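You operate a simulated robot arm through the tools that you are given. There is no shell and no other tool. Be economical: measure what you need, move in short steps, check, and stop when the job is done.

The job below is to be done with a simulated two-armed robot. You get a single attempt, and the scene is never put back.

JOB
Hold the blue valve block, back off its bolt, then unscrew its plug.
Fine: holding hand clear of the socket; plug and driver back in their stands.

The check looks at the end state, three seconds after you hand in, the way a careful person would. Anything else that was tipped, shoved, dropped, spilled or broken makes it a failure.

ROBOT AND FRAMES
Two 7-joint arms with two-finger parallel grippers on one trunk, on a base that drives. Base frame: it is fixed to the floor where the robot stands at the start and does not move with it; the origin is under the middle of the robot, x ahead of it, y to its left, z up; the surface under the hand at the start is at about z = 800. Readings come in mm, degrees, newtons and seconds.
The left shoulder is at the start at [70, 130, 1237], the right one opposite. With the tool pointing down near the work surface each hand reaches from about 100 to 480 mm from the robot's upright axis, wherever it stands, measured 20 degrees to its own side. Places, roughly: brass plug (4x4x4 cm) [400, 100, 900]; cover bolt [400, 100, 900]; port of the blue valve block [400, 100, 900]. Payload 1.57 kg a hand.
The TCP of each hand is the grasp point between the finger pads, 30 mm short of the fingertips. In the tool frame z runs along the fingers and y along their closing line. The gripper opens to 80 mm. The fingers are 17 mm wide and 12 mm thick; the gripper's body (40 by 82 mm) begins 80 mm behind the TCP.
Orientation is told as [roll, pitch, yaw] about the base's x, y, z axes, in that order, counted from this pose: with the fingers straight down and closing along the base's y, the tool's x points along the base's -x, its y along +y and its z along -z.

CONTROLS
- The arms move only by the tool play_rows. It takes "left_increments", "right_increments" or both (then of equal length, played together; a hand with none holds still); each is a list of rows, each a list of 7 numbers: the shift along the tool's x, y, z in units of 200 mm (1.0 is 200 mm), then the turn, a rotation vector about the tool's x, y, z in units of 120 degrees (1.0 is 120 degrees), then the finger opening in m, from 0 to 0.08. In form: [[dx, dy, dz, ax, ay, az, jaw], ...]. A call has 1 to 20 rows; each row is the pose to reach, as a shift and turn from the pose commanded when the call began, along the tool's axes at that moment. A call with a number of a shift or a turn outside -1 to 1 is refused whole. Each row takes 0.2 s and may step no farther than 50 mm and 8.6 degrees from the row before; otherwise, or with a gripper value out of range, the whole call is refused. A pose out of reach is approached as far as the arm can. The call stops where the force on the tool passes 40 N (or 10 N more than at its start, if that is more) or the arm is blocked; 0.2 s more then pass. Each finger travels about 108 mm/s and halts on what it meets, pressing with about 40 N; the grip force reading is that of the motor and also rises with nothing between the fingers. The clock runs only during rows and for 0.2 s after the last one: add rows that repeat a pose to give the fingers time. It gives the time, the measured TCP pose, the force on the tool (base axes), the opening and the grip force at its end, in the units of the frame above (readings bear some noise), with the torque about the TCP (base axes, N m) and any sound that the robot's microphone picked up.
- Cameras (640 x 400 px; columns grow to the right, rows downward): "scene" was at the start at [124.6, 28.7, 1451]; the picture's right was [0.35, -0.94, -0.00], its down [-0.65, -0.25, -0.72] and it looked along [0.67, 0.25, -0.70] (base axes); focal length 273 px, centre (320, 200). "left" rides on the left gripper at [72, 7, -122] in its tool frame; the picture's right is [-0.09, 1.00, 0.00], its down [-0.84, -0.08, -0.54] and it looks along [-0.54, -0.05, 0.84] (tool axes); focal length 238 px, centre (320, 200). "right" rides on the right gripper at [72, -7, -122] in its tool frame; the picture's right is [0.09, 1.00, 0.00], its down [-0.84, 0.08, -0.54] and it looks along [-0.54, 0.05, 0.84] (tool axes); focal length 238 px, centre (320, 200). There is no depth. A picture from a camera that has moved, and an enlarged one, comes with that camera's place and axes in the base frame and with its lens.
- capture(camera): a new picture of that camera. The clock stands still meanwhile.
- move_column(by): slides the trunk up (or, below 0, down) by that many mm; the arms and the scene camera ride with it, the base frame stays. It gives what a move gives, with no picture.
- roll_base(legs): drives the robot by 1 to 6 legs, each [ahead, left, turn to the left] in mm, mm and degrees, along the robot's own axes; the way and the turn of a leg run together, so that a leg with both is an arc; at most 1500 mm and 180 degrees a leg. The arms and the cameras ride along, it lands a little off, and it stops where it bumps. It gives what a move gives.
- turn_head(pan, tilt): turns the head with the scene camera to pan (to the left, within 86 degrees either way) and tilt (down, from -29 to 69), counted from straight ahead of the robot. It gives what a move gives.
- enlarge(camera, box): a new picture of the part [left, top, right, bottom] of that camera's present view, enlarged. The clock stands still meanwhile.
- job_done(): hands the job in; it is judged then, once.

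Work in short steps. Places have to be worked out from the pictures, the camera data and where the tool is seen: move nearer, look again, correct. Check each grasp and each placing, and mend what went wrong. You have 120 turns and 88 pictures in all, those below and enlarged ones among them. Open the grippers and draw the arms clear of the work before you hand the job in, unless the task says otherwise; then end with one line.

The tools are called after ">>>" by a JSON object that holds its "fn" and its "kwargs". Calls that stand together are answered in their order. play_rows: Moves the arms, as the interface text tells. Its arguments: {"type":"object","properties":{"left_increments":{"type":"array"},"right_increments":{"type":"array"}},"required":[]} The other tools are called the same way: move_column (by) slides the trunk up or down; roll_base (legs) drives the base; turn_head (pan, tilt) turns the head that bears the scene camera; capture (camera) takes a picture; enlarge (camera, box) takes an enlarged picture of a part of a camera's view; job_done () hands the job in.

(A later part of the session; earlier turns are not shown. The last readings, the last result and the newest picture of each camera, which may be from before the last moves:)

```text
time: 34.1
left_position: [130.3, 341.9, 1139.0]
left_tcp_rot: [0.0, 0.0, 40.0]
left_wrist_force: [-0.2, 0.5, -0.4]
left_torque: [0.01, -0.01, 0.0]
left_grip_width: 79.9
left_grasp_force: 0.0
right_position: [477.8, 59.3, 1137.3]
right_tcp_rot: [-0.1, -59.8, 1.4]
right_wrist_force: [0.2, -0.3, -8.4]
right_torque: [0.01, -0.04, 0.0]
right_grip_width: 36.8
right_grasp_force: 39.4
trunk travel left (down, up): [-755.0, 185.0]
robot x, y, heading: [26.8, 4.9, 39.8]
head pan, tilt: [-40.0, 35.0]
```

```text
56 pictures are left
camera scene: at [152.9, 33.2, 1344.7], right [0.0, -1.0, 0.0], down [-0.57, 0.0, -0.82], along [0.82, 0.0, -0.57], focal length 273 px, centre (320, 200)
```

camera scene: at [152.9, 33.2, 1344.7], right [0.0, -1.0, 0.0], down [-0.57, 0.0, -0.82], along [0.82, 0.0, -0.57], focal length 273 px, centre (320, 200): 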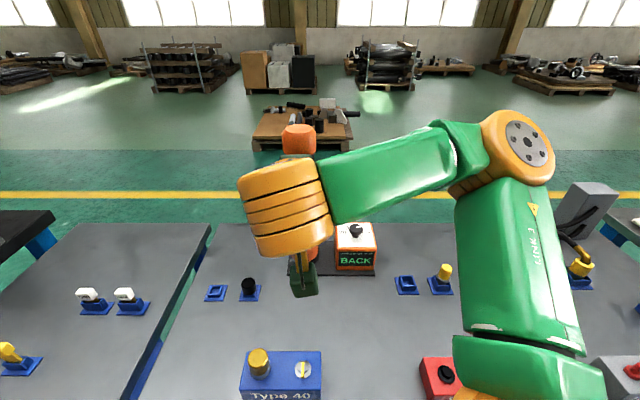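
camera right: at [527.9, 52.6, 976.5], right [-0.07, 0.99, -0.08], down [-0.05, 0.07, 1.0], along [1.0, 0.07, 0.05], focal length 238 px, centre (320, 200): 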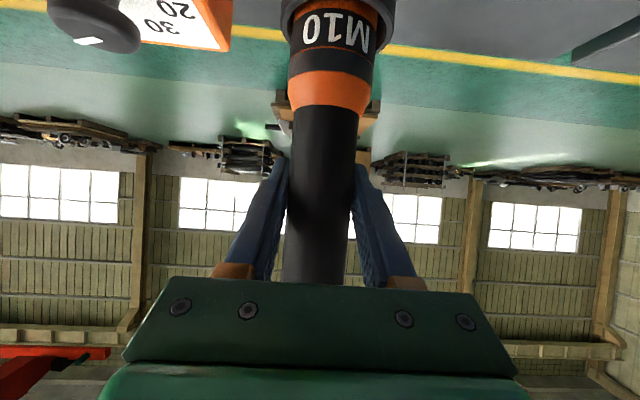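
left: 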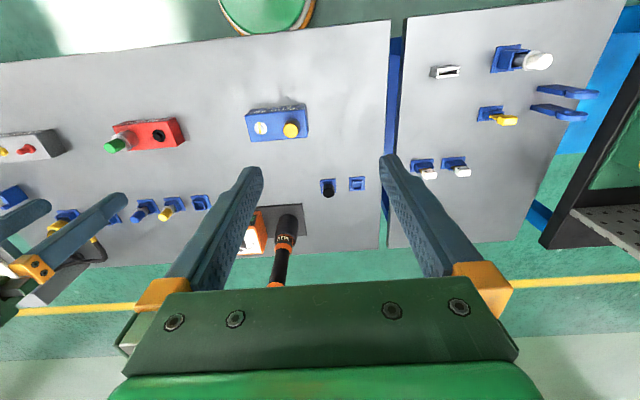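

Now reposition the base: back to about (−70, 60) with heading 0, so that both hands can work at the block.

>>> {"fn": "roll_base", "kwargs": {"legs": [[-39, 108, 0], [0, 0, -40]]}}

>>> {"fn": "turn_head", "kwargs": {"pan": 0, "tilt": 50}}

>>> {"fn": "capture", "kwargs": {"camera": "scene"}}

```text
time: 37.2
left_position: [230.0, 253.8, 1137.6]
left_tcp_rot: [0.0, 0.1, 0.1]
left_wrist_force: [1.1, -0.1, 0.3]
left_torque: [0.02, -0.03, 0.01]
left_grip_width: 80.0
left_grasp_force: 0.2
right_position: [313.9, -187.1, 1134.5]
right_tcp_rot: [0.1, -59.9, -38.5]
right_wrist_force: [0.0, -0.1, -8.6]
right_torque: [-0.03, -0.07, -0.01]
right_grip_width: 36.6
right_grasp_force: 39.8
trunk travel left (down, up): [-755.0, 185.0]
robot x, y, heading: [-72.7, 60.9, 0.0]
head pan, tilt: [-40.0, 35.0]
```

```text
time: 38.3
left_position: [228.6, 253.7, 1137.3]
left_tcp_rot: [0.0, 0.1, 0.1]
left_wrist_force: [-0.6, 0.2, -0.8]
left_torque: [0.03, -0.03, 0.0]
left_grip_width: 79.9
left_grasp_force: 0.0
right_position: [313.9, -185.8, 1134.8]
right_tcp_rot: [0.2, -59.8, -38.6]
right_wrist_force: [0.6, 0.5, -8.4]
right_torque: [-0.03, -0.03, 0.02]
right_grip_width: 36.9
right_grasp_force: 40.2
trunk travel left (down, up): [-755.0, 185.0]
robot x, y, heading: [-72.9, 54.7, 0.1]
head pan, tilt: [0.0, 50.0]
```

```text
55 pictures are left
camera scene: at [56.7, 57.1, 1322.8], right [0.0, -1.0, 0.0], down [-0.77, 0.0, -0.64], along [0.64, 0.0, -0.77], focal length 273 px, centre (320, 200)
```

scene: 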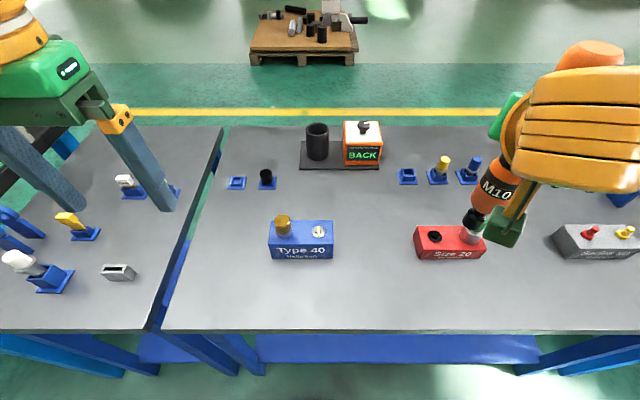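

Clear view of everything. Bring the left hand over and turn it −90° about the vertical so its fingers close across the block's width.

>>> {"fn": "play_rows", "kwargs": {"left_increments": [[-0.06, -0.006, 0.062, 0, 0, 0.0682, 0.08], [-0.12, -0.012, 0.124, 0, 0, 0.1364, 0.08], [-0.18, -0.018, 0.187, 0, 0, 0.2046, 0.08], [-0.24, -0.025, 0.249, 0, 0, 0.2728, 0.08], [-0.3, -0.032, 0.311, 0, 0, 0.341, 0.08], [-0.36, -0.038, 0.374, 0, 0, 0.4092, 0.08], [-0.42, -0.045, 0.436, 0, 0, 0.4774, 0.08], [-0.48, -0.051, 0.498, 0, 0, 0.5456, 0.08], [-0.54, -0.057, 0.56, 0, 0, 0.6138, 0.08], [-0.6, -0.064, 0.623, 0, 0, 0.682, 0.08], [-0.66, -0.07, 0.685, 0, 0, 0.75, 0.08]]}}

>>> {"fn": "play_rows", "kwargs": {"left_increments": [[0, 0, 0, 0, -0.0625, 0, 0.08], [0, 0, 0, 0, -0.125, 0, 0.08], [0, 0, 0, 0, -0.1875, 0, 0.08], [0, 0, 0, 0, -0.25, 0, 0.08]]}}

>>> {"fn": "capture", "kwargs": {"camera": "left"}}

>>> {"fn": "capture", "kwargs": {"camera": "scene"}}

```text
time: 40.7
left_position: [205.0, 155.9, 997.8]
left_tcp_rot: [0.2, 0.1, -87.2]
left_wrist_force: [0.1, 0.4, 0.2]
left_torque: [0.01, 0.0, -0.01]
left_grip_width: 79.8
left_grasp_force: 0.0
left hand out of reach, approached as far as the arm can: row 6, 7, 8, 9, 10, 11
right_position: [314.9, -186.7, 1135.2]
right_tcp_rot: [0.3, -59.8, -38.5]
right_wrist_force: [0.1, -0.1, -9.5]
right_torque: [-0.04, -0.02, -0.05]
right_grip_width: 36.7
right_grasp_force: 39.9
trunk travel left (down, up): [-755.0, 185.0]
robot x, y, heading: [-66.8, 57.5, 0.2]
head pan, tilt: [0.0, 50.0]
```

```text
time: 41.7
left_position: [170.3, 132.6, 1018.7]
left_tcp_rot: [0.1, -30.0, -89.7]
left_wrist_force: [0.4, 0.2, 0.2]
left_torque: [0.0, -0.02, -0.01]
left_grip_width: 80.1
left_grasp_force: 0.1
left hand out of reach, approached as far as the arm can: row 1, 2, 3, 4
right_position: [314.7, -186.3, 1136.0]
right_tcp_rot: [0.3, -59.8, -38.6]
right_wrist_force: [-0.5, -0.4, -8.5]
right_torque: [-0.01, -0.02, -0.05]
right_grip_width: 36.5
right_grasp_force: 40.1
trunk travel left (down, up): [-755.0, 185.0]
robot x, y, heading: [-68.8, 55.5, -0.0]
head pan, tilt: [0.0, 50.0]
```

```text
54 pictures are left
camera left: at [175.5, 255.7, 1087.5], right [1.0, -0.08, 0.05], down [-0.08, -0.45, 0.89], along [-0.05, -0.89, -0.46], focal length 238 px, centre (320, 200)
```

left: 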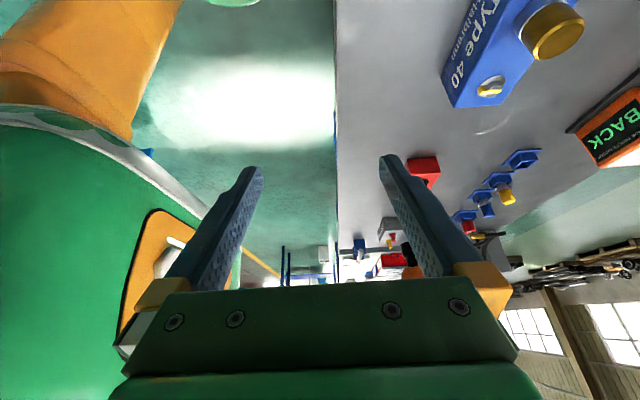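

```text
53 pictures are left
camera scene: at [56.4, 57.4, 1322.8], right [0.0, -1.0, 0.0], down [-0.77, 0.0, -0.64], along [0.64, 0.0, -0.77], focal length 273 px, centre (320, 200)
```

scene: 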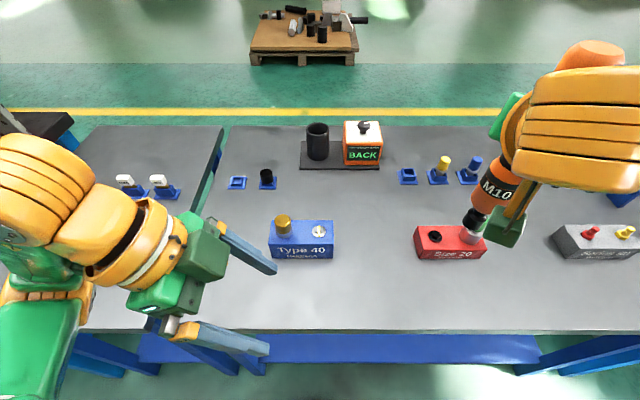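

The wrist roll limit blocks yaw −90 at heading 0. Turning the base right by 45° and standing further left will make that hand angle natural; the right hand can still bring the driver from there.

>>> {"fn": "roll_base", "kwargs": {"legs": [[0, 250, 0], [0, 0, -45], [60, 60, 0]]}}

>>> {"fn": "turn_head", "kwargs": {"pan": 15, "tilt": 50}}

>>> {"fn": "capture", "kwargs": {"camera": "scene"}}

```text
time: 46.5
left_position: [239.3, 191.3, 1017.2]
left_tcp_rot: [-0.2, -30.1, -134.8]
left_wrist_force: [0.2, -0.7, 0.0]
left_torque: [0.01, 0.04, -0.03]
left_grip_width: 80.0
left_grasp_force: 0.1
right_position: [116.6, -135.9, 1133.9]
right_tcp_rot: [-0.6, -59.7, -83.1]
right_wrist_force: [-0.2, 0.2, -9.0]
right_torque: [-0.06, 0.0, -0.02]
right_grip_width: 36.2
right_grasp_force: 40.2
trunk travel left (down, up): [-755.0, 185.0]
robot x, y, heading: [16.0, 309.8, -44.9]
head pan, tilt: [0.0, 50.0]
stopped in leg 3: the robot was blocked; the commanded pose is now the measured one
```

```text
time: 47.2
left_position: [235.5, 191.6, 1017.4]
left_tcp_rot: [-0.1, -29.9, -134.9]
left_wrist_force: [-0.8, 0.3, -0.6]
left_torque: [0.0, -0.03, -0.01]
left_grip_width: 80.1
left_grasp_force: 0.0
right_position: [111.1, -136.1, 1136.3]
right_tcp_rot: [0.1, -59.7, -83.8]
right_wrist_force: [0.2, -0.1, -9.0]
right_torque: [-0.02, 0.01, -0.03]
right_grip_width: 36.7
right_grasp_force: 39.6
trunk travel left (down, up): [-755.0, 185.0]
robot x, y, heading: [13.7, 306.6, -45.2]
head pan, tilt: [15.0, 50.0]
```

```text
52 pictures are left
camera scene: at [114.0, 233.1, 1322.8], right [-0.5, -0.87, 0.0], down [-0.66, 0.39, -0.64], along [0.56, -0.32, -0.77], focal length 273 px, centre (320, 200)
```

scene: 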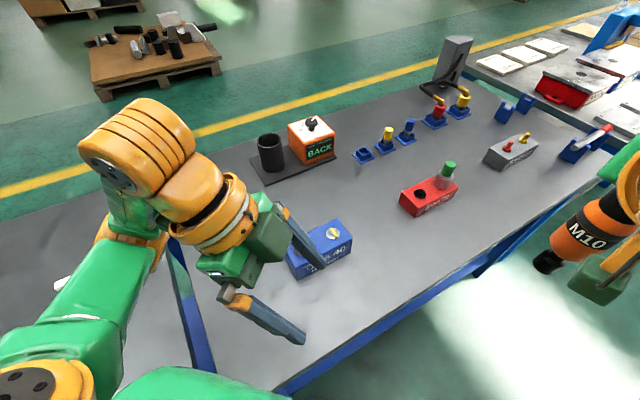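

Rotate the left hand +45° to the block's cross direction and move it to a point up-left of the block's plug end.

>>> {"fn": "play_rows", "kwargs": {"left_increments": [[0.098, 0.055, -0.012, -0.031, 0, -0.054, 0.08], [0.196, 0.111, -0.023, -0.0625, 0, -0.108, 0.08], [0.295, 0.166, -0.035, -0.094, 0, -0.1625, 0.08], [0.393, 0.221, -0.046, -0.125, 0, -0.217, 0.08], [0.491, 0.277, -0.058, -0.156, 0, -0.271, 0.08], [0.589, 0.332, -0.069, -0.1875, 0, -0.325, 0.08]]}}

>>> {"fn": "capture", "kwargs": {"camera": "left"}}

```text
time: 48.6
left_position: [359.4, 221.1, 970.6]
left_tcp_rot: [0.0, -29.9, -89.8]
left_wrist_force: [0.2, 0.6, -0.7]
left_torque: [0.0, -0.01, -0.01]
left_grip_width: 79.9
left_grasp_force: 0.1
right_position: [111.8, -136.3, 1136.7]
right_tcp_rot: [0.1, -59.7, -83.5]
right_wrist_force: [-0.5, -0.1, -8.4]
right_torque: [-0.06, 0.02, 0.02]
right_grip_width: 36.8
right_grasp_force: 39.9
trunk travel left (down, up): [-755.0, 185.0]
robot x, y, heading: [17.0, 309.6, -44.9]
head pan, tilt: [15.0, 50.0]
```

```text
51 pictures are left
camera left: at [364.8, 344.7, 1040.3], right [1.0, -0.08, 0.05], down [-0.08, -0.46, 0.89], along [-0.05, -0.89, -0.46], focal length 238 px, centre (320, 200)
```

left: 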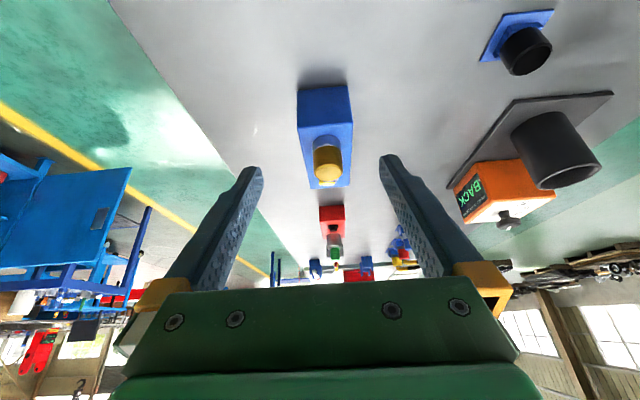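

Block centred at x≈364, end face at y≈157. Go in along the tool axis to grip at (364,142,838).

>>> {"fn": "play_rows", "kwargs": {"left_increments": [[-0.001, 0.0225, 0.15, 0, 0, 0, 0.08], [-0.002, 0.0225, 0.3, 0, 0, 0, 0.08], [-0.003, 0.0225, 0.45, 0, 0, 0, 0.08], [-0.004, 0.0225, 0.6, 0, 0, 0, 0.08], [-0.005, 0.0225, 0.7, 0, 0, 0, 0.08], [-0.005, 0.0225, 0.77, 0, 0, 0, 0.08]]}}

>>> {"fn": "capture", "kwargs": {"camera": "left"}}

>>> {"fn": "enlarge", "kwargs": {"camera": "scene", "box": [220, 170, 400, 320]}}

```text
time: 50.0
left_position: [364.9, 144.1, 837.7]
left_tcp_rot: [0.0, -29.9, -89.8]
left_wrist_force: [0.0, 0.3, 0.2]
left_torque: [-0.03, -0.02, -0.01]
left_grip_width: 80.1
left_grasp_force: 0.3
right_position: [111.3, -135.7, 1135.7]
right_tcp_rot: [0.1, -59.7, -83.5]
right_wrist_force: [0.4, 0.6, -9.0]
right_torque: [-0.02, -0.03, -0.03]
right_grip_width: 36.8
right_grasp_force: 39.8
trunk travel left (down, up): [-755.0, 185.0]
robot x, y, heading: [16.2, 309.1, -45.0]
head pan, tilt: [15.0, 50.0]
```

```text
50 pictures are left
camera left: at [371.7, 267.2, 907.6], right [1.0, -0.08, 0.05], down [-0.08, -0.46, 0.89], along [-0.05, -0.89, -0.46], focal length 238 px, centre (320, 200)
```

left: 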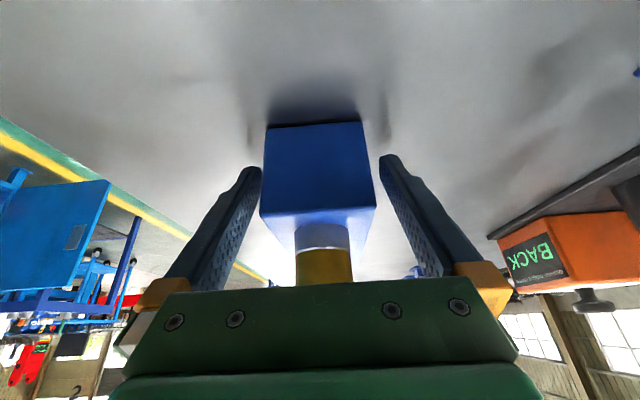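

```text
2.67 times, centred on (310, 245) of scene
camera zoom: at [114.4, 233.0, 1322.8], right [-0.5, -0.87, 0.0], down [-0.66, 0.38, -0.64], along [0.56, -0.32, -0.77], focal length 729 px, centre (347, 80)
```

zoom: 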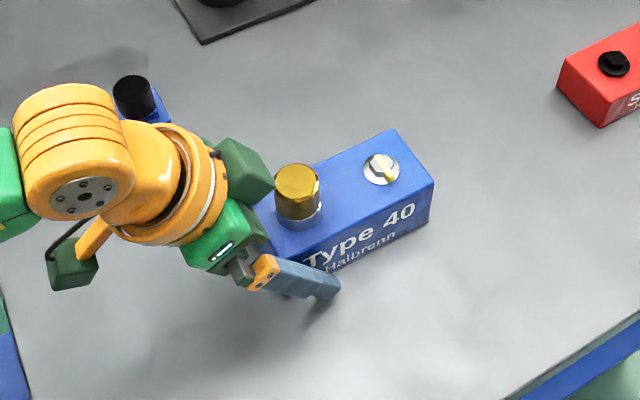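

Block is centred between the fingers. Close.

>>> {"fn": "play_rows", "kwargs": {"left_increments": [[0, 0, 0, 0, 0, 0, 0.07], [0, 0, 0, 0, 0, 0, 0.06], [0, 0, 0, 0, 0, 0, 0.05], [0, 0, 0, 0, 0, 0, 0.05]]}}

>>> {"fn": "enlarge", "kwargs": {"camera": "scene", "box": [220, 170, 400, 320]}}

```text
time: 51.0
left_position: [364.1, 144.2, 837.6]
left_tcp_rot: [0.0, -30.0, -90.0]
left_wrist_force: [-2.9, 0.4, -0.3]
left_torque: [-0.18, 0.29, -0.22]
left_grip_width: 59.8
left_grasp_force: 40.0
right_position: [111.1, -137.1, 1135.3]
right_tcp_rot: [0.1, -59.7, -83.7]
right_wrist_force: [-0.6, 1.3, -8.8]
right_torque: [-0.04, -0.02, -0.01]
right_grip_width: 37.1
right_grasp_force: 40.4
trunk travel left (down, up): [-755.0, 185.0]
robot x, y, heading: [13.8, 307.5, -45.1]
head pan, tilt: [15.0, 50.0]
```

```text
2.67 times, centred on (310, 245) of scene
camera zoom: at [113.8, 233.2, 1322.8], right [-0.5, -0.87, 0.0], down [-0.66, 0.38, -0.64], along [0.56, -0.32, -0.77], focal length 729 px, centre (347, 80)
```

zoom: 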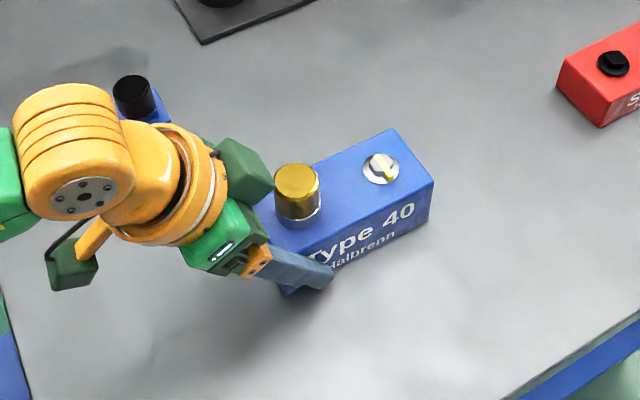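

Block held (60 mm wide), unmoved. Bolt at about (363,60). Now bring the right hand with the driver toward it, turning the hand to yaw −25 on the way.

>>> {"fn": "play_rows", "kwargs": {"right_increments": [[0.026, 0.085, -0.045, -0.0523, 0, -0.0302, 0.02], [0.052, 0.17, -0.09, -0.1046, 0, -0.0604, 0.02], [0.078, 0.255, -0.135, -0.157, 0, -0.0906, 0.02], [0.104, 0.34, -0.18, -0.2093, 0, -0.1208, 0.02], [0.13, 0.425, -0.225, -0.2616, 0, -0.151, 0.02], [0.156, 0.51, -0.27, -0.314, 0, -0.1813, 0.02], [0.182, 0.595, -0.315, -0.3663, 0, -0.2115, 0.02], [0.208, 0.68, -0.36, -0.4186, 0, -0.2417, 0.02]]}}

>>> {"fn": "capture", "kwargs": {"camera": "scene"}}

```text
time: 52.8
left_position: [365.1, 143.9, 838.3]
left_tcp_rot: [0.0, -29.9, -90.0]
left_wrist_force: [-2.1, -0.2, 0.2]
left_torque: [0.33, 0.27, -0.02]
left_grip_width: 59.7
left_grasp_force: 40.3
right_position: [238.9, -37.8, 1136.5]
right_tcp_rot: [0.4, -60.0, -26.0]
right_wrist_force: [-0.3, 0.0, -8.0]
right_torque: [0.0, -0.04, 0.01]
right_grip_width: 36.5
right_grasp_force: 40.5
trunk travel left (down, up): [-755.0, 185.0]
robot x, y, heading: [13.7, 312.2, -45.0]
head pan, tilt: [15.0, 50.0]
```

```text
47 pictures are left
camera scene: at [114.4, 233.4, 1322.8], right [-0.5, -0.87, 0.0], down [-0.66, 0.38, -0.64], along [0.56, -0.32, -0.77], focal length 273 px, centre (320, 200)
```

scene: 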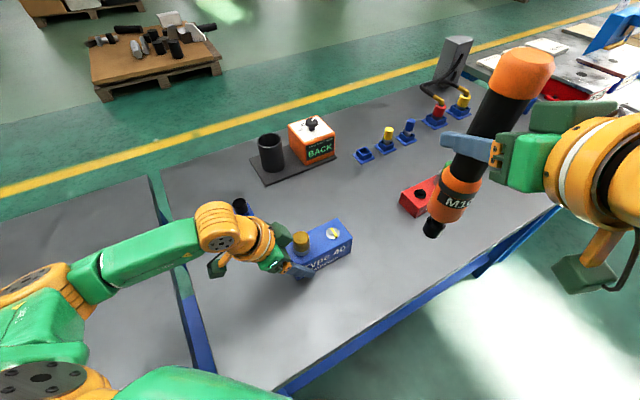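

>>> {"fn": "play_rows", "kwargs": {"right_increments": [[-0.034, 0.142, 0.06, 0, 0, 0, 0.02], [-0.068, 0.285, 0.119, 0, 0, 0, 0.02], [-0.103, 0.427, 0.178, 0, 0, 0, 0.02], [-0.137, 0.57, 0.238, 0, 0, 0, 0.02], [-0.171, 0.712, 0.297, 0, 0, 0, 0.02]]}}

>>> {"fn": "turn_head", "kwargs": {"pan": 15, "tilt": 50}}

>>> {"fn": "enlarge", "kwargs": {"camera": "scene", "box": [200, 60, 440, 300]}}

>>> {"fn": "capture", "kwargs": {"camera": "left"}}

```text
time: 54.0
left_position: [365.9, 144.8, 839.3]
left_tcp_rot: [0.0, -30.0, -89.8]
left_wrist_force: [-0.2, -1.1, 3.1]
left_torque: [0.51, 0.15, -0.01]
left_grip_width: 59.9
left_grasp_force: 39.8
right_position: [363.0, 61.8, 1136.7]
right_tcp_rot: [0.1, -59.9, -25.9]
right_wrist_force: [0.0, -0.5, -8.6]
right_torque: [-0.02, -0.03, -0.02]
right_grip_width: 36.4
right_grasp_force: 39.8
trunk travel left (down, up): [-755.0, 185.0]
robot x, y, heading: [13.2, 308.9, -45.3]
head pan, tilt: [15.0, 50.0]
```

```text
time: 54.6
left_position: [365.9, 144.1, 838.7]
left_tcp_rot: [0.0, -30.1, -89.9]
left_wrist_force: [2.1, -0.1, 5.2]
left_torque: [0.56, 0.22, -0.02]
left_grip_width: 59.7
left_grasp_force: 39.4
right_position: [361.6, 61.0, 1137.5]
right_tcp_rot: [0.2, -60.0, -25.9]
right_wrist_force: [-0.2, -1.2, -9.5]
right_torque: [-0.02, 0.01, 0.0]
right_grip_width: 36.8
right_grasp_force: 39.7
trunk travel left (down, up): [-755.0, 185.0]
robot x, y, heading: [16.6, 309.8, -44.9]
head pan, tilt: [15.0, 50.0]
```

```text
1.67 times, centred on (320, 180) of scene
camera zoom: at [115.4, 234.5, 1322.8], right [-0.5, -0.87, 0.0], down [-0.66, 0.38, -0.64], along [0.56, -0.32, -0.77], focal length 456 px, centre (320, 233)
```

zoom: 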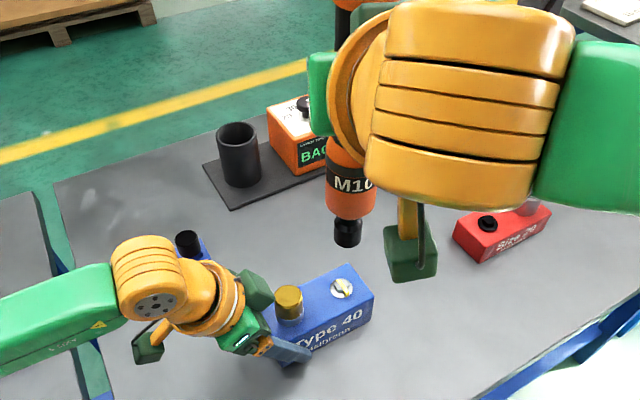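

```text
45 pictures are left
camera left: at [372.4, 268.4, 907.7], right [1.0, -0.08, 0.05], down [-0.08, -0.45, 0.89], along [-0.05, -0.89, -0.46], focal length 238 px, centre (320, 200)
```

left: 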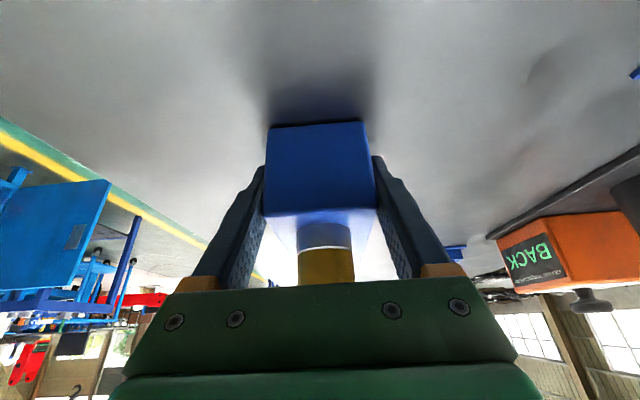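

Socket is over the bolt region. Zoom tightly to compare socket and bolt axes.

>>> {"fn": "enlarge", "kwargs": {"camera": "scene", "box": [290, 155, 370, 260]}}

```text
3.81 times, centred on (330, 208) of scene
camera zoom: at [115.4, 234.5, 1322.8], right [-0.5, -0.87, 0.0], down [-0.66, 0.38, -0.64], along [0.56, -0.32, -0.77], focal length 1041 px, centre (282, 171)
```

zoom: 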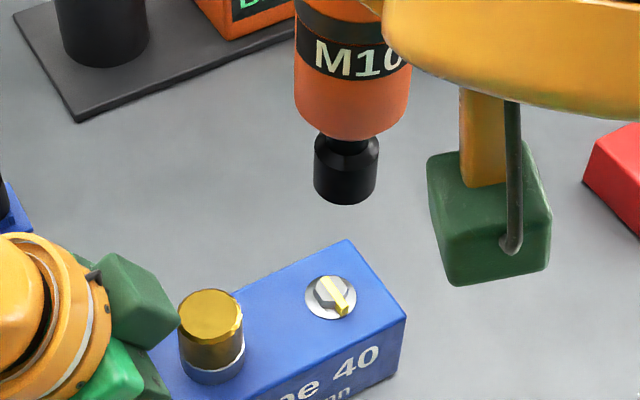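

The bolt sits some 3 mm from the socket axis; correct and lower 70 mm to just above the bolt head, then compare again.

>>> {"fn": "play_rows", "kwargs": {"right_increments": [[0.1, 0.011, 0.06, 0, 0, 0, 0.02], [0.2, 0.011, 0.12, 0, 0, 0, 0.02], [0.299, 0.011, 0.1825, 0, 0, 0, 0.02]]}}

>>> {"fn": "enlarge", "kwargs": {"camera": "scene", "box": [290, 165, 370, 270]}}

```text
time: 55.4
left_position: [365.4, 143.8, 838.2]
left_tcp_rot: [-0.1, -30.0, -90.0]
left_wrist_force: [2.8, 0.7, 6.8]
left_torque: [0.57, 0.09, -0.04]
left_grip_width: 59.8
left_grasp_force: 40.0
right_position: [364.7, 63.6, 1066.0]
right_tcp_rot: [0.5, -59.9, -25.9]
right_wrist_force: [0.2, -0.2, -8.7]
right_torque: [-0.06, -0.04, 0.01]
right_grip_width: 36.5
right_grasp_force: 40.1
trunk travel left (down, up): [-755.0, 185.0]
robot x, y, heading: [14.9, 309.1, -45.1]
head pan, tilt: [15.0, 50.0]
```

```text
3.81 times, centred on (330, 218) of scene
camera zoom: at [115.5, 234.6, 1322.8], right [-0.5, -0.87, 0.0], down [-0.66, 0.38, -0.64], along [0.56, -0.32, -0.77], focal length 1041 px, centre (282, 133)
```

zoom: 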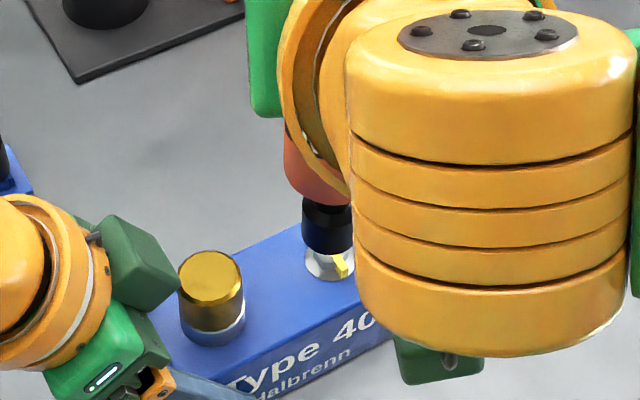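

Laterally aligned within about a millimetre. Lower slowly 20 mm, watching the force.

>>> {"fn": "play_rows", "kwargs": {"right_increments": [[0.0217, 0, 0.0125, 0, 0, 0, 0.02], [0.0433, 0, 0.025, 0, 0, 0, 0.02], [0.065, 0, 0.0375, 0, 0, 0, 0.02], [0.0866, 0, 0.05, 0, 0, 0, 0.02]]}}

>>> {"fn": "capture", "kwargs": {"camera": "left"}}

```text
time: 56.4
left_position: [365.7, 145.3, 838.9]
left_tcp_rot: [-0.1, -30.1, -89.9]
left_wrist_force: [3.7, -0.1, 8.5]
left_torque: [0.62, 0.0, -0.05]
left_grip_width: 60.0
left_grasp_force: 40.0
right_position: [366.2, 63.7, 1046.4]
right_tcp_rot: [0.3, -59.8, -25.8]
right_wrist_force: [-0.3, 0.0, -8.5]
right_torque: [0.0, -0.03, 0.0]
right_grip_width: 36.6
right_grasp_force: 40.1
trunk travel left (down, up): [-755.0, 185.0]
robot x, y, heading: [14.9, 307.5, -45.0]
head pan, tilt: [15.0, 50.0]
```

```text
42 pictures are left
camera left: at [372.4, 268.4, 907.6], right [1.0, -0.08, 0.05], down [-0.08, -0.45, 0.89], along [-0.05, -0.89, -0.46], focal length 238 px, centre (320, 200)
```

left: 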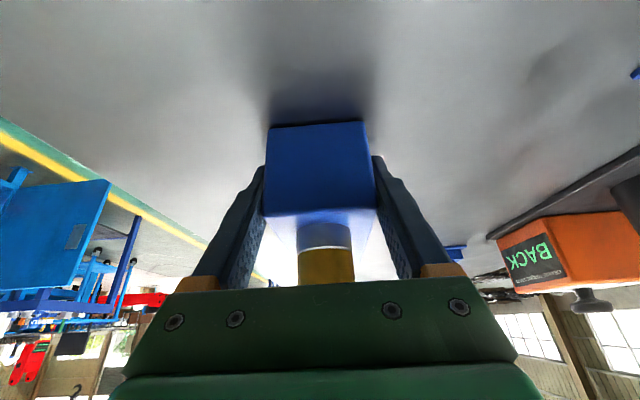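

No contact yet. Continue down 15 mm in 3 mm steps.

>>> {"fn": "play_rows", "kwargs": {"right_increments": [[0.013, 0, 0.0075, 0, 0, 0, 0.02], [0.026, 0, 0.015, 0, 0, 0, 0.02], [0.039, 0, 0.0225, 0, 0, 0, 0.02], [0.052, 0, 0.03, 0, 0, 0, 0.02], [0.065, 0, 0.0375, 0, 0, 0, 0.02]]}}

>>> {"fn": "enlarge", "kwargs": {"camera": "scene", "box": [260, 175, 370, 270]}}

```text
time: 57.6
left_position: [365.4, 144.8, 839.4]
left_tcp_rot: [0.1, -30.0, -89.6]
left_wrist_force: [0.6, -1.9, 0.3]
left_torque: [-0.68, 0.15, 0.16]
left_grip_width: 60.0
left_grasp_force: 40.0
right_position: [364.5, 63.6, 1039.8]
right_tcp_rot: [0.6, -60.9, -26.0]
right_wrist_force: [-2.0, 0.1, 7.1]
right_torque: [-0.18, 0.15, 0.01]
right_grip_width: 36.5
right_grasp_force: 39.9
trunk travel left (down, up): [-755.0, 185.0]
robot x, y, heading: [14.3, 308.6, -45.0]
head pan, tilt: [15.0, 50.0]
stopped in row 5 (right hand): the force on the tool passed its limit at 44 N (the readings are from after the stop); the commanded pose is now the measured one
```

```text
4.21 times, centred on (315, 222) of scene
camera zoom: at [112.6, 235.5, 1323.0], right [-0.5, -0.87, 0.0], down [-0.66, 0.38, -0.64], along [0.56, -0.32, -0.77], focal length 1151 px, centre (341, 105)
```

zoom: 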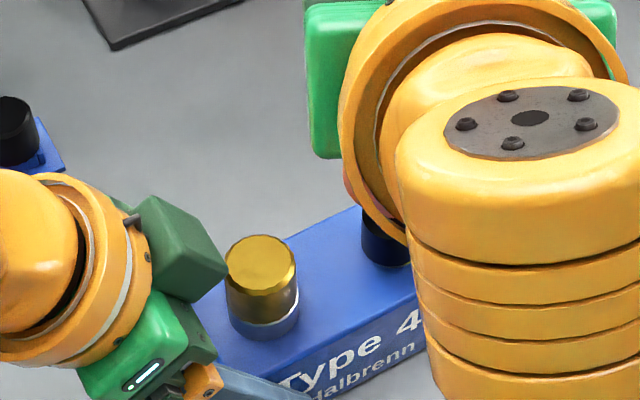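

Contact at TCP z≈1038, with the socket visibly at the block top. Now turn counter-clockwise 16° with slight downward pressure and see the torque and sound.

>>> {"fn": "play_rows", "kwargs": {"right_increments": [[0.0087, 0, 0.005, 0, 0, 0, 0.02], [0.0087, 0, 0.005, -0.0289, 0, -0.0167, 0.02], [0.0087, 0, 0.005, -0.0577, 0, -0.0333, 0.02], [0.0087, 0, 0.005, -0.0866, 0, -0.05, 0.02], [0.0087, 0, 0.005, -0.1155, 0, -0.0667, 0.02]]}}

```text
time: 58.8
left_position: [364.0, 145.4, 838.7]
left_tcp_rot: [0.1, -29.8, -89.7]
left_wrist_force: [-4.4, 1.0, 6.0]
left_torque: [-0.74, 0.1, -0.38]
left_grip_width: 60.0
left_grasp_force: 39.8
right_position: [363.4, 64.5, 1035.0]
right_tcp_rot: [0.2, -60.8, -9.6]
right_wrist_force: [0.2, -0.4, -8.1]
right_torque: [-0.14, -0.06, -0.01]
right_grip_width: 36.7
right_grasp_force: 40.6
trunk travel left (down, up): [-755.0, 185.0]
robot x, y, heading: [9.4, 308.8, -45.0]
head pan, tilt: [15.0, 50.0]
```

Reaction vanished: the socket seems to have slipped onto the hex. Press down further to find the seat.

>>> {"fn": "play_rows", "kwargs": {"right_increments": [[0.013, 0, 0.0075, 0, 0, 0, 0.02], [0.026, 0, 0.015, 0, 0, 0, 0.02], [0.039, 0, 0.0225, 0, 0, 0, 0.02], [0.052, 0, 0.03, 0, 0, 0, 0.02]]}}

```text
time: 59.7
left_position: [364.1, 145.3, 838.4]
left_tcp_rot: [0.1, -29.8, -89.6]
left_wrist_force: [-0.9, -2.2, -0.5]
left_torque: [-0.97, 0.25, -0.15]
left_grip_width: 59.9
left_grasp_force: 40.4
right_position: [364.5, 63.0, 1032.8]
right_tcp_rot: [-0.2, -61.9, -9.5]
right_wrist_force: [-2.5, -2.8, 9.4]
right_torque: [-0.28, 0.44, 0.01]
right_grip_width: 36.7
right_grasp_force: 40.0
trunk travel left (down, up): [-755.0, 185.0]
robot x, y, heading: [16.1, 309.7, -45.0]
head pan, tilt: [15.0, 50.0]
stopped in row 4 (right hand): the force on the tool passed its limit at 45 N (the readings are from after the stop); the commanded pose is now the measured one
```

Seated about 5 mm lower. Turn counter-clockwise 32° with light pressure.

>>> {"fn": "play_rows", "kwargs": {"right_increments": [[0.0087, 0, 0.005, -0.0289, 0, -0.0167, 0.02], [0.0087, 0, 0.005, -0.0577, 0, -0.0333, 0.02], [0.0087, 0, 0.005, -0.0866, 0, -0.05, 0.02], [0.0087, 0, 0.005, -0.1155, 0, -0.0667, 0.02], [0.0087, 0, 0.005, -0.1443, 0, -0.0833, 0.02], [0.0087, 0, 0.005, -0.1732, 0, -0.1, 0.02], [0.0087, 0, 0.005, -0.202, 0, -0.1167, 0.02], [0.0087, 0, 0.005, -0.231, 0, -0.1333, 0.02]]}}

>>> {"fn": "enlarge", "kwargs": {"camera": "scene", "box": [260, 150, 370, 270]}}

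```text
time: 60.4
left_position: [364.0, 145.7, 838.0]
left_tcp_rot: [0.2, -29.8, -89.5]
left_wrist_force: [-0.2, -0.3, 3.6]
left_torque: [0.16, 0.47, 0.29]
left_grip_width: 59.8
left_grasp_force: 40.4
right_position: [362.6, 63.2, 1034.2]
right_tcp_rot: [-1.1, -62.5, -0.4]
right_wrist_force: [-0.9, -2.7, 11.1]
right_torque: [-0.34, 0.34, -0.02]
right_grip_width: 36.5
right_grasp_force: 40.0
trunk travel left (down, up): [-755.0, 185.0]
robot x, y, heading: [13.5, 308.7, -45.0]
head pan, tilt: [15.0, 50.0]
stopped in row 3 (right hand): the force on the tool passed its limit at 42 N (the readings are from after the stop); the commanded pose is now the measured one
```

```text
3.33 times, centred on (315, 210) of scene
camera zoom: at [109.8, 235.8, 1323.3], right [-0.5, -0.86, 0.0], down [-0.66, 0.38, -0.65], along [0.56, -0.32, -0.76], focal length 911 px, centre (337, 167)
```

zoom: 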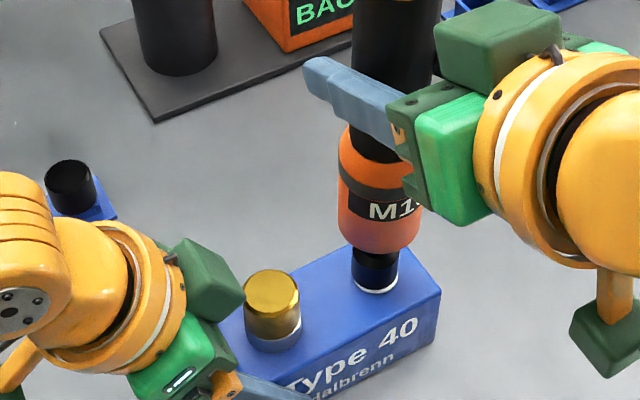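

>>> {"fn": "enlarge", "kwargs": {"camera": "scene", "box": [305, 205, 350, 255]}}

```text
8.00 times, centred on (328, 230) of scene
camera zoom: at [109.8, 235.8, 1323.3], right [-0.5, -0.86, 0.0], down [-0.66, 0.38, -0.65], along [0.56, -0.32, -0.76], focal length 2187 px, centre (260, -40)
```

zoom: 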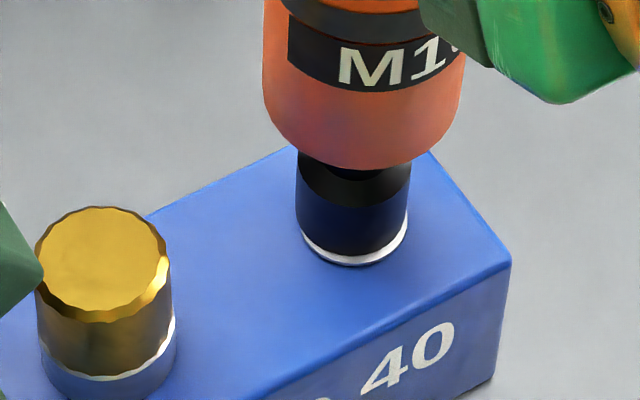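

The socket is over the hex. Turn counter-clockwise without adding more pressure, and read the torque.

>>> {"fn": "play_rows", "kwargs": {"right_increments": [[0, 0, 0, -0.0289, 0, -0.0167, 0.02], [0, 0, 0, -0.0577, 0, -0.0333, 0.02], [0, 0, 0, -0.0866, 0, -0.05, 0.02], [0, 0, 0, -0.1155, 0, -0.0667, 0.02], [0, 0, 0, -0.1443, 0, -0.0833, 0.02], [0, 0, 0, -0.1732, 0, -0.1, 0.02]]}}

>>> {"fn": "enlarge", "kwargs": {"camera": "scene", "box": [290, 150, 370, 255]}}

```text
time: 61.7
left_position: [364.5, 145.8, 839.6]
left_tcp_rot: [0.3, -29.7, -89.6]
left_wrist_force: [-2.4, 0.9, 10.3]
left_torque: [1.33, 0.31, 0.08]
left_grip_width: 59.6
left_grasp_force: 40.0
right_position: [364.4, 66.4, 1036.2]
right_tcp_rot: [-2.6, -62.2, 22.6]
right_wrist_force: [0.9, -0.4, 6.2]
right_torque: [0.01, 0.04, -0.01]
right_grip_width: 36.4
right_grasp_force: 39.7
right hand out of reach, approached as far as the arm can: row 6
trunk travel left (down, up): [-755.0, 185.0]
robot x, y, heading: [16.2, 315.8, -45.0]
head pan, tilt: [15.0, 50.0]
stopped in row 6 (right hand): the force on the tool passed its limit at 43 N (the readings are from after the stop); the commanded pose is now the measured one
```

```text
3.81 times, centred on (330, 202) of scene
camera zoom: at [109.9, 236.0, 1323.1], right [-0.5, -0.86, 0.0], down [-0.66, 0.38, -0.65], along [0.56, -0.32, -0.76], focal length 1041 px, centre (282, 190)
```

zoom: 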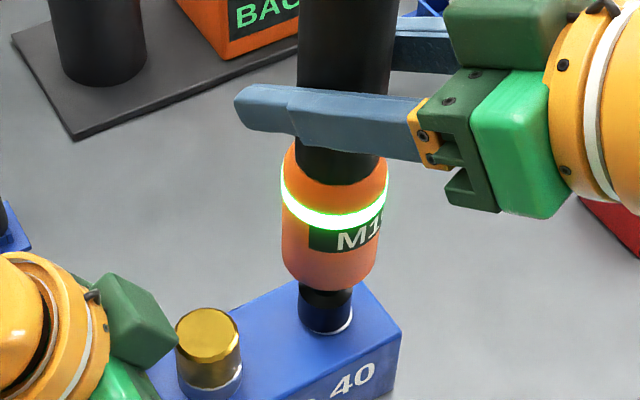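

A green ring has lit on the driver – apparently it works on the bolt. Hold still for a second and look/listen again.

>>> {"fn": "play_rows", "kwargs": {"right_increments": [[0, 0, 0, 0, 0, 0, 0.02], [0, 0, 0, 0, 0, 0, 0.02], [0, 0, 0, 0, 0, 0, 0.02], [0, 0, 0, 0, 0, 0, 0.02], [0, 0, 0, 0, 0, 0, 0.02]]}}

>>> {"fn": "enlarge", "kwargs": {"camera": "scene", "box": [290, 150, 370, 255]}}

```text
time: 62.9
left_position: [364.0, 145.7, 837.5]
left_tcp_rot: [0.1, -29.9, -89.5]
left_wrist_force: [-3.8, -1.8, 5.9]
left_torque: [0.02, 0.39, 0.05]
left_grip_width: 59.8
left_grasp_force: 39.9
right_position: [363.8, 66.9, 1035.2]
right_tcp_rot: [-2.5, -62.2, 22.5]
right_wrist_force: [2.0, 0.0, 11.6]
right_torque: [0.21, -0.03, 0.0]
right_grip_width: 36.4
right_grasp_force: 40.0
trunk travel left (down, up): [-755.0, 185.0]
robot x, y, heading: [16.8, 311.4, -45.0]
head pan, tilt: [15.0, 50.0]
```

```text
3.81 times, centred on (330, 202) of scene
camera zoom: at [110.0, 236.1, 1323.4], right [-0.5, -0.86, 0.0], down [-0.66, 0.38, -0.65], along [0.56, -0.32, -0.76], focal length 1041 px, centre (282, 190)
```

zoom: 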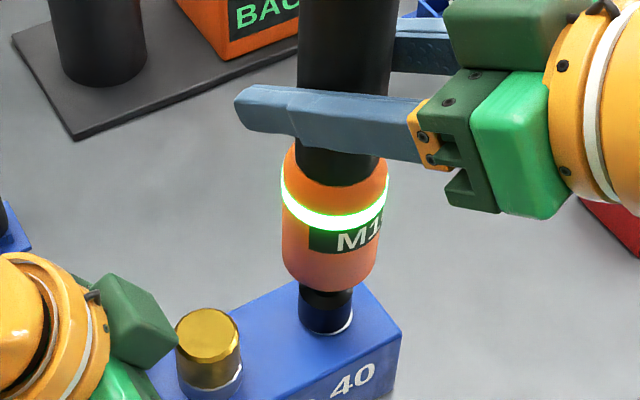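

Green ring stays on. Lift the driver off and inspect the bolt.

>>> {"fn": "play_rows", "kwargs": {"right_increments": [[-0.0442, 0, -0.0235, 0, 0, 0, 0.02], [-0.0883, 0, -0.047, 0, 0, 0, 0.02], [-0.14, 0, -0.075, 0.044, 0, 0.0235, 0.02], [-0.2, 0, -0.106, 0.088, 0, 0.047, 0.02], [-0.265, 0, -0.141, 0.132, 0, 0.07, 0.02], [-0.33, 0, -0.175, 0.176, 0, 0.094, 0.02], [-0.397, 0, -0.211, 0.2207, 0, 0.1175, 0.02]]}}

>>> {"fn": "enlarge", "kwargs": {"camera": "scene", "box": [260, 140, 380, 260]}}

```text
time: 64.5
left_position: [363.9, 145.7, 838.0]
left_tcp_rot: [0.2, -29.8, -89.7]
left_wrist_force: [-5.2, 0.9, 15.7]
left_torque: [-0.57, 0.49, -0.1]
left_grip_width: 60.0
left_grasp_force: 40.0
right_position: [362.7, 68.0, 1124.7]
right_tcp_rot: [-2.0, -62.7, -8.0]
right_wrist_force: [0.2, 0.6, -9.3]
right_torque: [0.01, -0.04, 0.04]
right_grip_width: 36.5
right_grasp_force: 39.9
trunk travel left (down, up): [-755.0, 185.0]
robot x, y, heading: [16.7, 308.2, -45.1]
head pan, tilt: [15.0, 50.0]
```

```text
3.33 times, centred on (320, 200) of scene
camera zoom: at [110.1, 236.0, 1323.4], right [-0.5, -0.86, 0.0], down [-0.66, 0.38, -0.65], along [0.56, -0.32, -0.76], focal length 911 px, centre (320, 200)
```

zoom: 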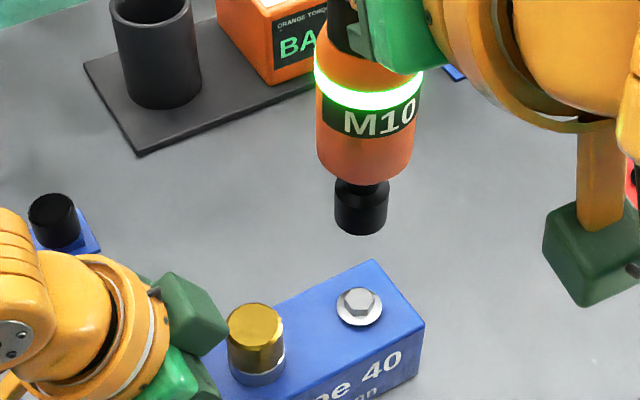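

The bolt's paint mark is broken and the head is raised – backed off. Now release the block with the left hand and retreat, so I can return the driver.

>>> {"fn": "play_rows", "kwargs": {"left_increments": [[0, 0, 0, 0, 0, 0, 0.07], [0, 0, 0, 0, 0, 0, 0.08], [0, 0, -0.15, 0, 0, 0, 0.08], [0, 0, -0.35, 0, 0, 0, 0.08], [0, 0, -0.55, 0, 0, 0, 0.08], [0, 0, -0.75, 0, 0, 0, 0.08], [0, 0, -0.95, 0, 0, 0, 0.08]]}}

>>> {"fn": "capture", "kwargs": {"camera": "scene"}}

```text
time: 66.1
left_position: [367.7, 239.8, 1000.9]
left_tcp_rot: [-0.4, -29.5, -89.5]
left_wrist_force: [-0.5, -0.1, 0.6]
left_torque: [0.0, -0.02, -0.01]
left_grip_width: 80.0
left_grasp_force: 0.0
right_position: [367.7, 67.2, 1122.9]
right_tcp_rot: [-1.8, -62.3, -8.0]
right_wrist_force: [0.9, 0.3, -8.9]
right_torque: [-0.02, -0.06, -0.02]
right_grip_width: 36.5
right_grasp_force: 40.2
trunk travel left (down, up): [-755.0, 185.0]
robot x, y, heading: [15.0, 306.3, -45.0]
head pan, tilt: [15.0, 50.0]
```

```text
35 pictures are left
camera scene: at [116.4, 233.5, 1322.7], right [-0.5, -0.86, 0.0], down [-0.66, 0.39, -0.64], along [0.55, -0.32, -0.77], focal length 273 px, centre (320, 200)
```

scene: 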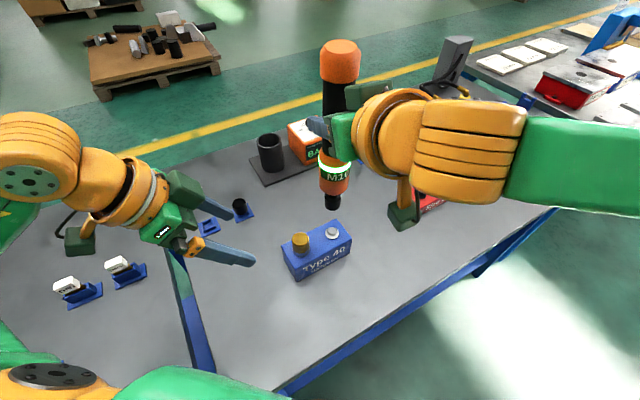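

Both clear. Drive to the earlier pose at about (25,0) heading 40° to return the driver.

>>> {"fn": "roll_base", "kwargs": {"legs": [[192, -242, 0], [0, 0, 85], [36, -30, 0]]}}

>>> {"fn": "turn_head", "kwargs": {"pan": -40, "tilt": 40}}

>>> {"fn": "capture", "kwargs": {"camera": "scene"}}

```text
time: 72.4
left_position: [113.0, 352.0, 1002.1]
left_tcp_rot: [-0.1, -29.9, -3.0]
left_wrist_force: [-0.5, -0.7, -0.2]
left_torque: [0.03, -0.05, 0.0]
left_grip_width: 79.8
left_grasp_force: 0.1
right_position: [283.8, 341.3, 1124.6]
right_tcp_rot: [-2.5, -62.5, 79.1]
right_wrist_force: [-0.5, -0.2, -9.0]
right_torque: [0.0, -0.01, -0.03]
right_grip_width: 36.6
right_grasp_force: 39.8
trunk travel left (down, up): [-755.0, 185.0]
robot x, y, heading: [26.1, 2.7, 41.5]
head pan, tilt: [15.0, 50.0]
```

```text
time: 73.6
left_position: [116.5, 352.6, 1001.2]
left_tcp_rot: [-0.2, -29.6, -2.9]
left_wrist_force: [0.9, 0.0, 0.7]
left_torque: [-0.01, -0.01, 0.0]
left_grip_width: 79.8
left_grasp_force: 0.0
right_position: [290.1, 342.8, 1123.6]
right_tcp_rot: [-1.9, -62.5, 78.6]
right_wrist_force: [-0.2, -0.4, -8.8]
right_torque: [0.03, -0.03, 0.02]
right_grip_width: 36.3
right_grasp_force: 40.5
trunk travel left (down, up): [-755.0, 185.0]
robot x, y, heading: [28.9, 3.1, 41.8]
head pan, tilt: [-40.0, 40.0]
```

```text
34 pictures are left
camera scene: at [148.1, 40.9, 1337.0], right [0.02, -1.0, 0.0], down [-0.64, -0.02, -0.77], along [0.77, 0.02, -0.64], focal length 273 px, centre (320, 200)
```

scene: 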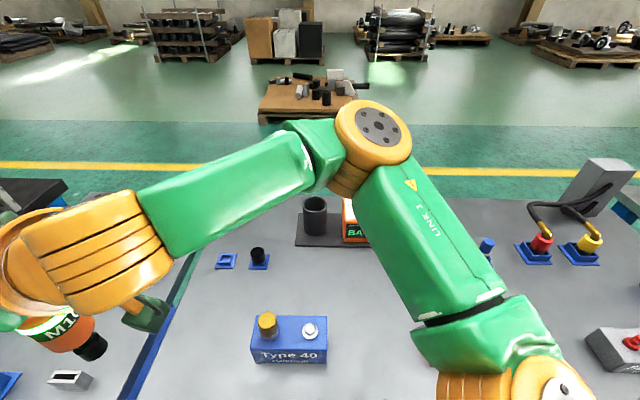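

Now swing the right hand round to face forward again, keeping the driver high.

>>> {"fn": "play_rows", "kwargs": {"right_increments": [[0.026, -0.088, -0.077, 0.0583, 0.001, 0.0303, 0.02], [0.051, -0.177, -0.155, 0.1165, 0.002, 0.0607, 0.02], [0.077, -0.265, -0.232, 0.1748, 0.003, 0.091, 0.02], [0.102, -0.353, -0.309, 0.233, 0.004, 0.1214, 0.02], [0.128, -0.442, -0.387, 0.2913, 0.005, 0.1517, 0.02], [0.154, -0.53, -0.464, 0.3495, 0.006, 0.182, 0.02], [0.179, -0.618, -0.541, 0.4078, 0.007, 0.2124, 0.02], [0.205, -0.706, -0.618, 0.466, 0.008, 0.2427, 0.02], [0.23, -0.795, -0.696, 0.5243, 0.009, 0.2731, 0.02], [0.256, -0.883, -0.773, 0.5825, 0.0105, 0.3034, 0.02]]}}

```text
time: 75.8
left_position: [118.5, 350.8, 1000.4]
left_tcp_rot: [0.0, -29.4, -3.0]
left_wrist_force: [0.0, -0.7, 0.3]
left_torque: [0.0, -0.02, -0.01]
left_grip_width: 80.0
left_grasp_force: 0.0
right_position: [426.3, 143.3, 1150.7]
right_tcp_rot: [-1.9, -62.3, -0.5]
right_wrist_force: [0.5, 0.4, -8.5]
right_torque: [0.01, -0.03, 0.02]
right_grip_width: 36.6
right_grasp_force: 40.4
trunk travel left (down, up): [-755.0, 185.0]
robot x, y, heading: [25.5, 4.2, 41.2]
head pan, tilt: [-40.0, 40.0]
```

>>> {"fn": "play_rows", "kwargs": {"right_increments": [[-0.072, -0.073, 0.161, 0, 0, 0, 0.02], [-0.144, -0.146, 0.322, 0, 0, 0, 0.02], [-0.216, -0.218, 0.484, 0, 0, 0, 0.02], [-0.288, -0.291, 0.645, 0, 0, 0, 0.02], [-0.36, -0.364, 0.806, 0, 0, 0, 0.02]]}}

>>> {"fn": "capture", "kwargs": {"camera": "scene"}}

>>> {"fn": "capture", "kwargs": {"camera": "right"}}

```text
time: 77.0
left_position: [120.9, 349.9, 1000.7]
left_tcp_rot: [-0.1, -29.4, -3.0]
left_wrist_force: [-0.2, -0.1, -0.2]
left_torque: [0.01, 0.04, -0.02]
left_grip_width: 80.0
left_grasp_force: 0.1
right_position: [604.1, 63.6, 1140.7]
right_tcp_rot: [-2.0, -62.2, -0.2]
right_wrist_force: [-0.2, -1.2, -9.6]
right_torque: [-0.03, -0.05, 0.0]
right_grip_width: 36.5
right_grasp_force: 40.1
trunk travel left (down, up): [-755.0, 185.0]
robot x, y, heading: [30.1, 5.1, 41.2]
head pan, tilt: [-40.0, 40.0]
```

```text
33 pictures are left
camera scene: at [152.5, 37.8, 1336.6], right [0.02, -1.0, 0.0], down [-0.65, -0.01, -0.76], along [0.76, 0.02, -0.65], focal length 273 px, centre (320, 200)
```

scene: 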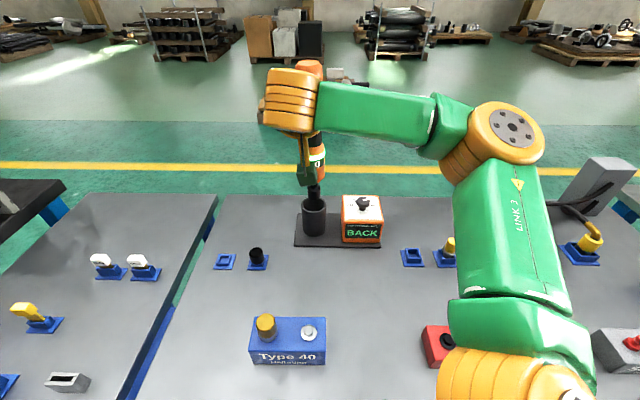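

```text
32 pictures are left
camera right: at [463.0, 61.1, 1131.7], right [-0.01, 1.0, -0.1], down [-0.09, 0.1, 0.99], along [1.0, 0.02, 0.09], focal length 238 px, centre (320, 200)
```

right: 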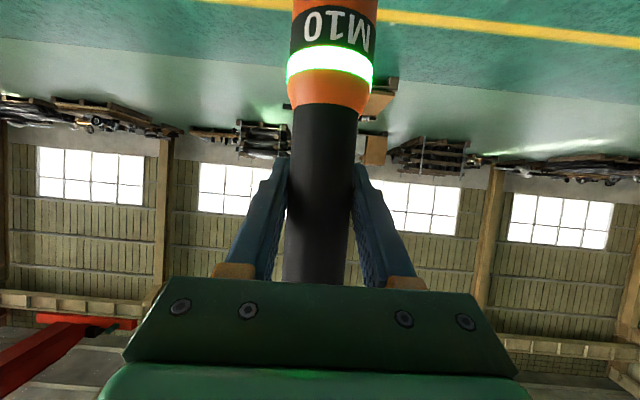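

The driver sits in the hand as when first picked; it only needs the hand re-levelled (pitch −60, roll 0). Move above the cup with that correction and check.

>>> {"fn": "play_rows", "kwargs": {"right_increments": [[-0.036, 0.006, 0.104, -0.0055, 0.006, 0, 0.02], [-0.071, 0.011, 0.207, -0.011, 0.012, 0, 0.02], [-0.107, 0.017, 0.311, -0.0167, 0.0183, 0, 0.02], [-0.107, 0.017, 0.311, -0.0167, 0.0183, 0, 0.02]]}}

>>> {"fn": "enlarge", "kwargs": {"camera": "scene", "box": [260, 90, 400, 260]}}

```text
time: 78.0
left_position: [118.9, 350.6, 1000.4]
left_tcp_rot: [0.0, -29.5, -2.9]
left_wrist_force: [0.6, -0.1, -0.8]
left_torque: [0.04, 0.02, 0.0]
left_grip_width: 80.0
left_grasp_force: 0.0
right_position: [667.2, 67.3, 1133.3]
right_tcp_rot: [-0.1, -60.2, -0.2]
right_wrist_force: [-0.3, 0.2, -8.1]
right_torque: [0.03, -0.06, -0.02]
right_grip_width: 36.4
right_grasp_force: 39.7
trunk travel left (down, up): [-755.0, 185.0]
robot x, y, heading: [25.4, 5.3, 41.3]
head pan, tilt: [-40.0, 40.0]
```

```text
2.35 times, centred on (330, 175) of scene
camera zoom: at [150.1, 39.4, 1336.8], right [0.02, -1.0, 0.0], down [-0.64, -0.02, -0.76], along [0.76, 0.02, -0.64], focal length 643 px, centre (296, 259)
```

zoom: 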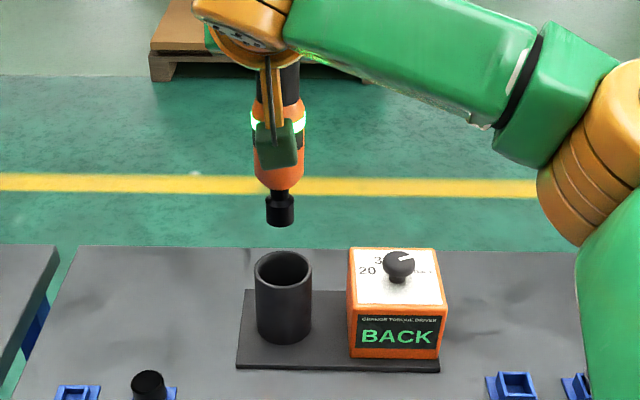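

Socket is nearly over the cup, about 2.5 mm too far left. Correct and lower 100 mm.

>>> {"fn": "play_rows", "kwargs": {"right_increments": [[0, -0.0125, 0.006, 0, 0, 0, 0.02], [0.085, -0.0125, 0.056, 0, 0, 0, 0.02], [0.17, -0.0125, 0.106, 0, 0, 0, 0.02], [0.255, -0.0125, 0.156, 0, 0, 0, 0.02], [0.34, -0.0125, 0.206, 0, 0, 0, 0.02], [0.43, -0.0125, 0.2565, 0, 0, 0, 0.02]]}}

>>> {"fn": "enlarge", "kwargs": {"camera": "scene", "box": [260, 90, 400, 260]}}

```text
time: 79.4
left_position: [120.3, 351.1, 1001.7]
left_tcp_rot: [0.0, -29.3, -3.0]
left_wrist_force: [0.7, 0.4, 0.1]
left_torque: [-0.03, 0.03, -0.02]
left_grip_width: 79.9
left_grasp_force: 0.1
right_position: [668.6, 65.7, 1032.2]
right_tcp_rot: [0.1, -60.3, -0.3]
right_wrist_force: [-0.2, -0.5, -9.8]
right_torque: [0.02, -0.08, 0.0]
right_grip_width: 36.3
right_grasp_force: 40.2
trunk travel left (down, up): [-755.0, 185.0]
robot x, y, heading: [27.6, 7.1, 41.8]
head pan, tilt: [-40.0, 40.0]
```

```text
2.35 times, centred on (330, 175) of scene
camera zoom: at [151.3, 39.3, 1336.7], right [0.02, -1.0, 0.0], down [-0.65, -0.02, -0.76], along [0.76, 0.02, -0.65], focal length 643 px, centre (296, 259)
```

zoom: 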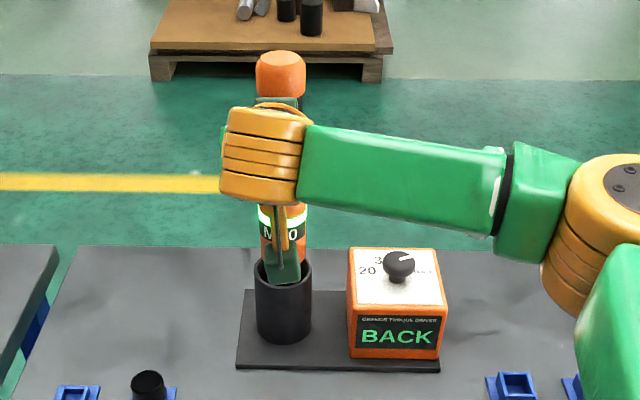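

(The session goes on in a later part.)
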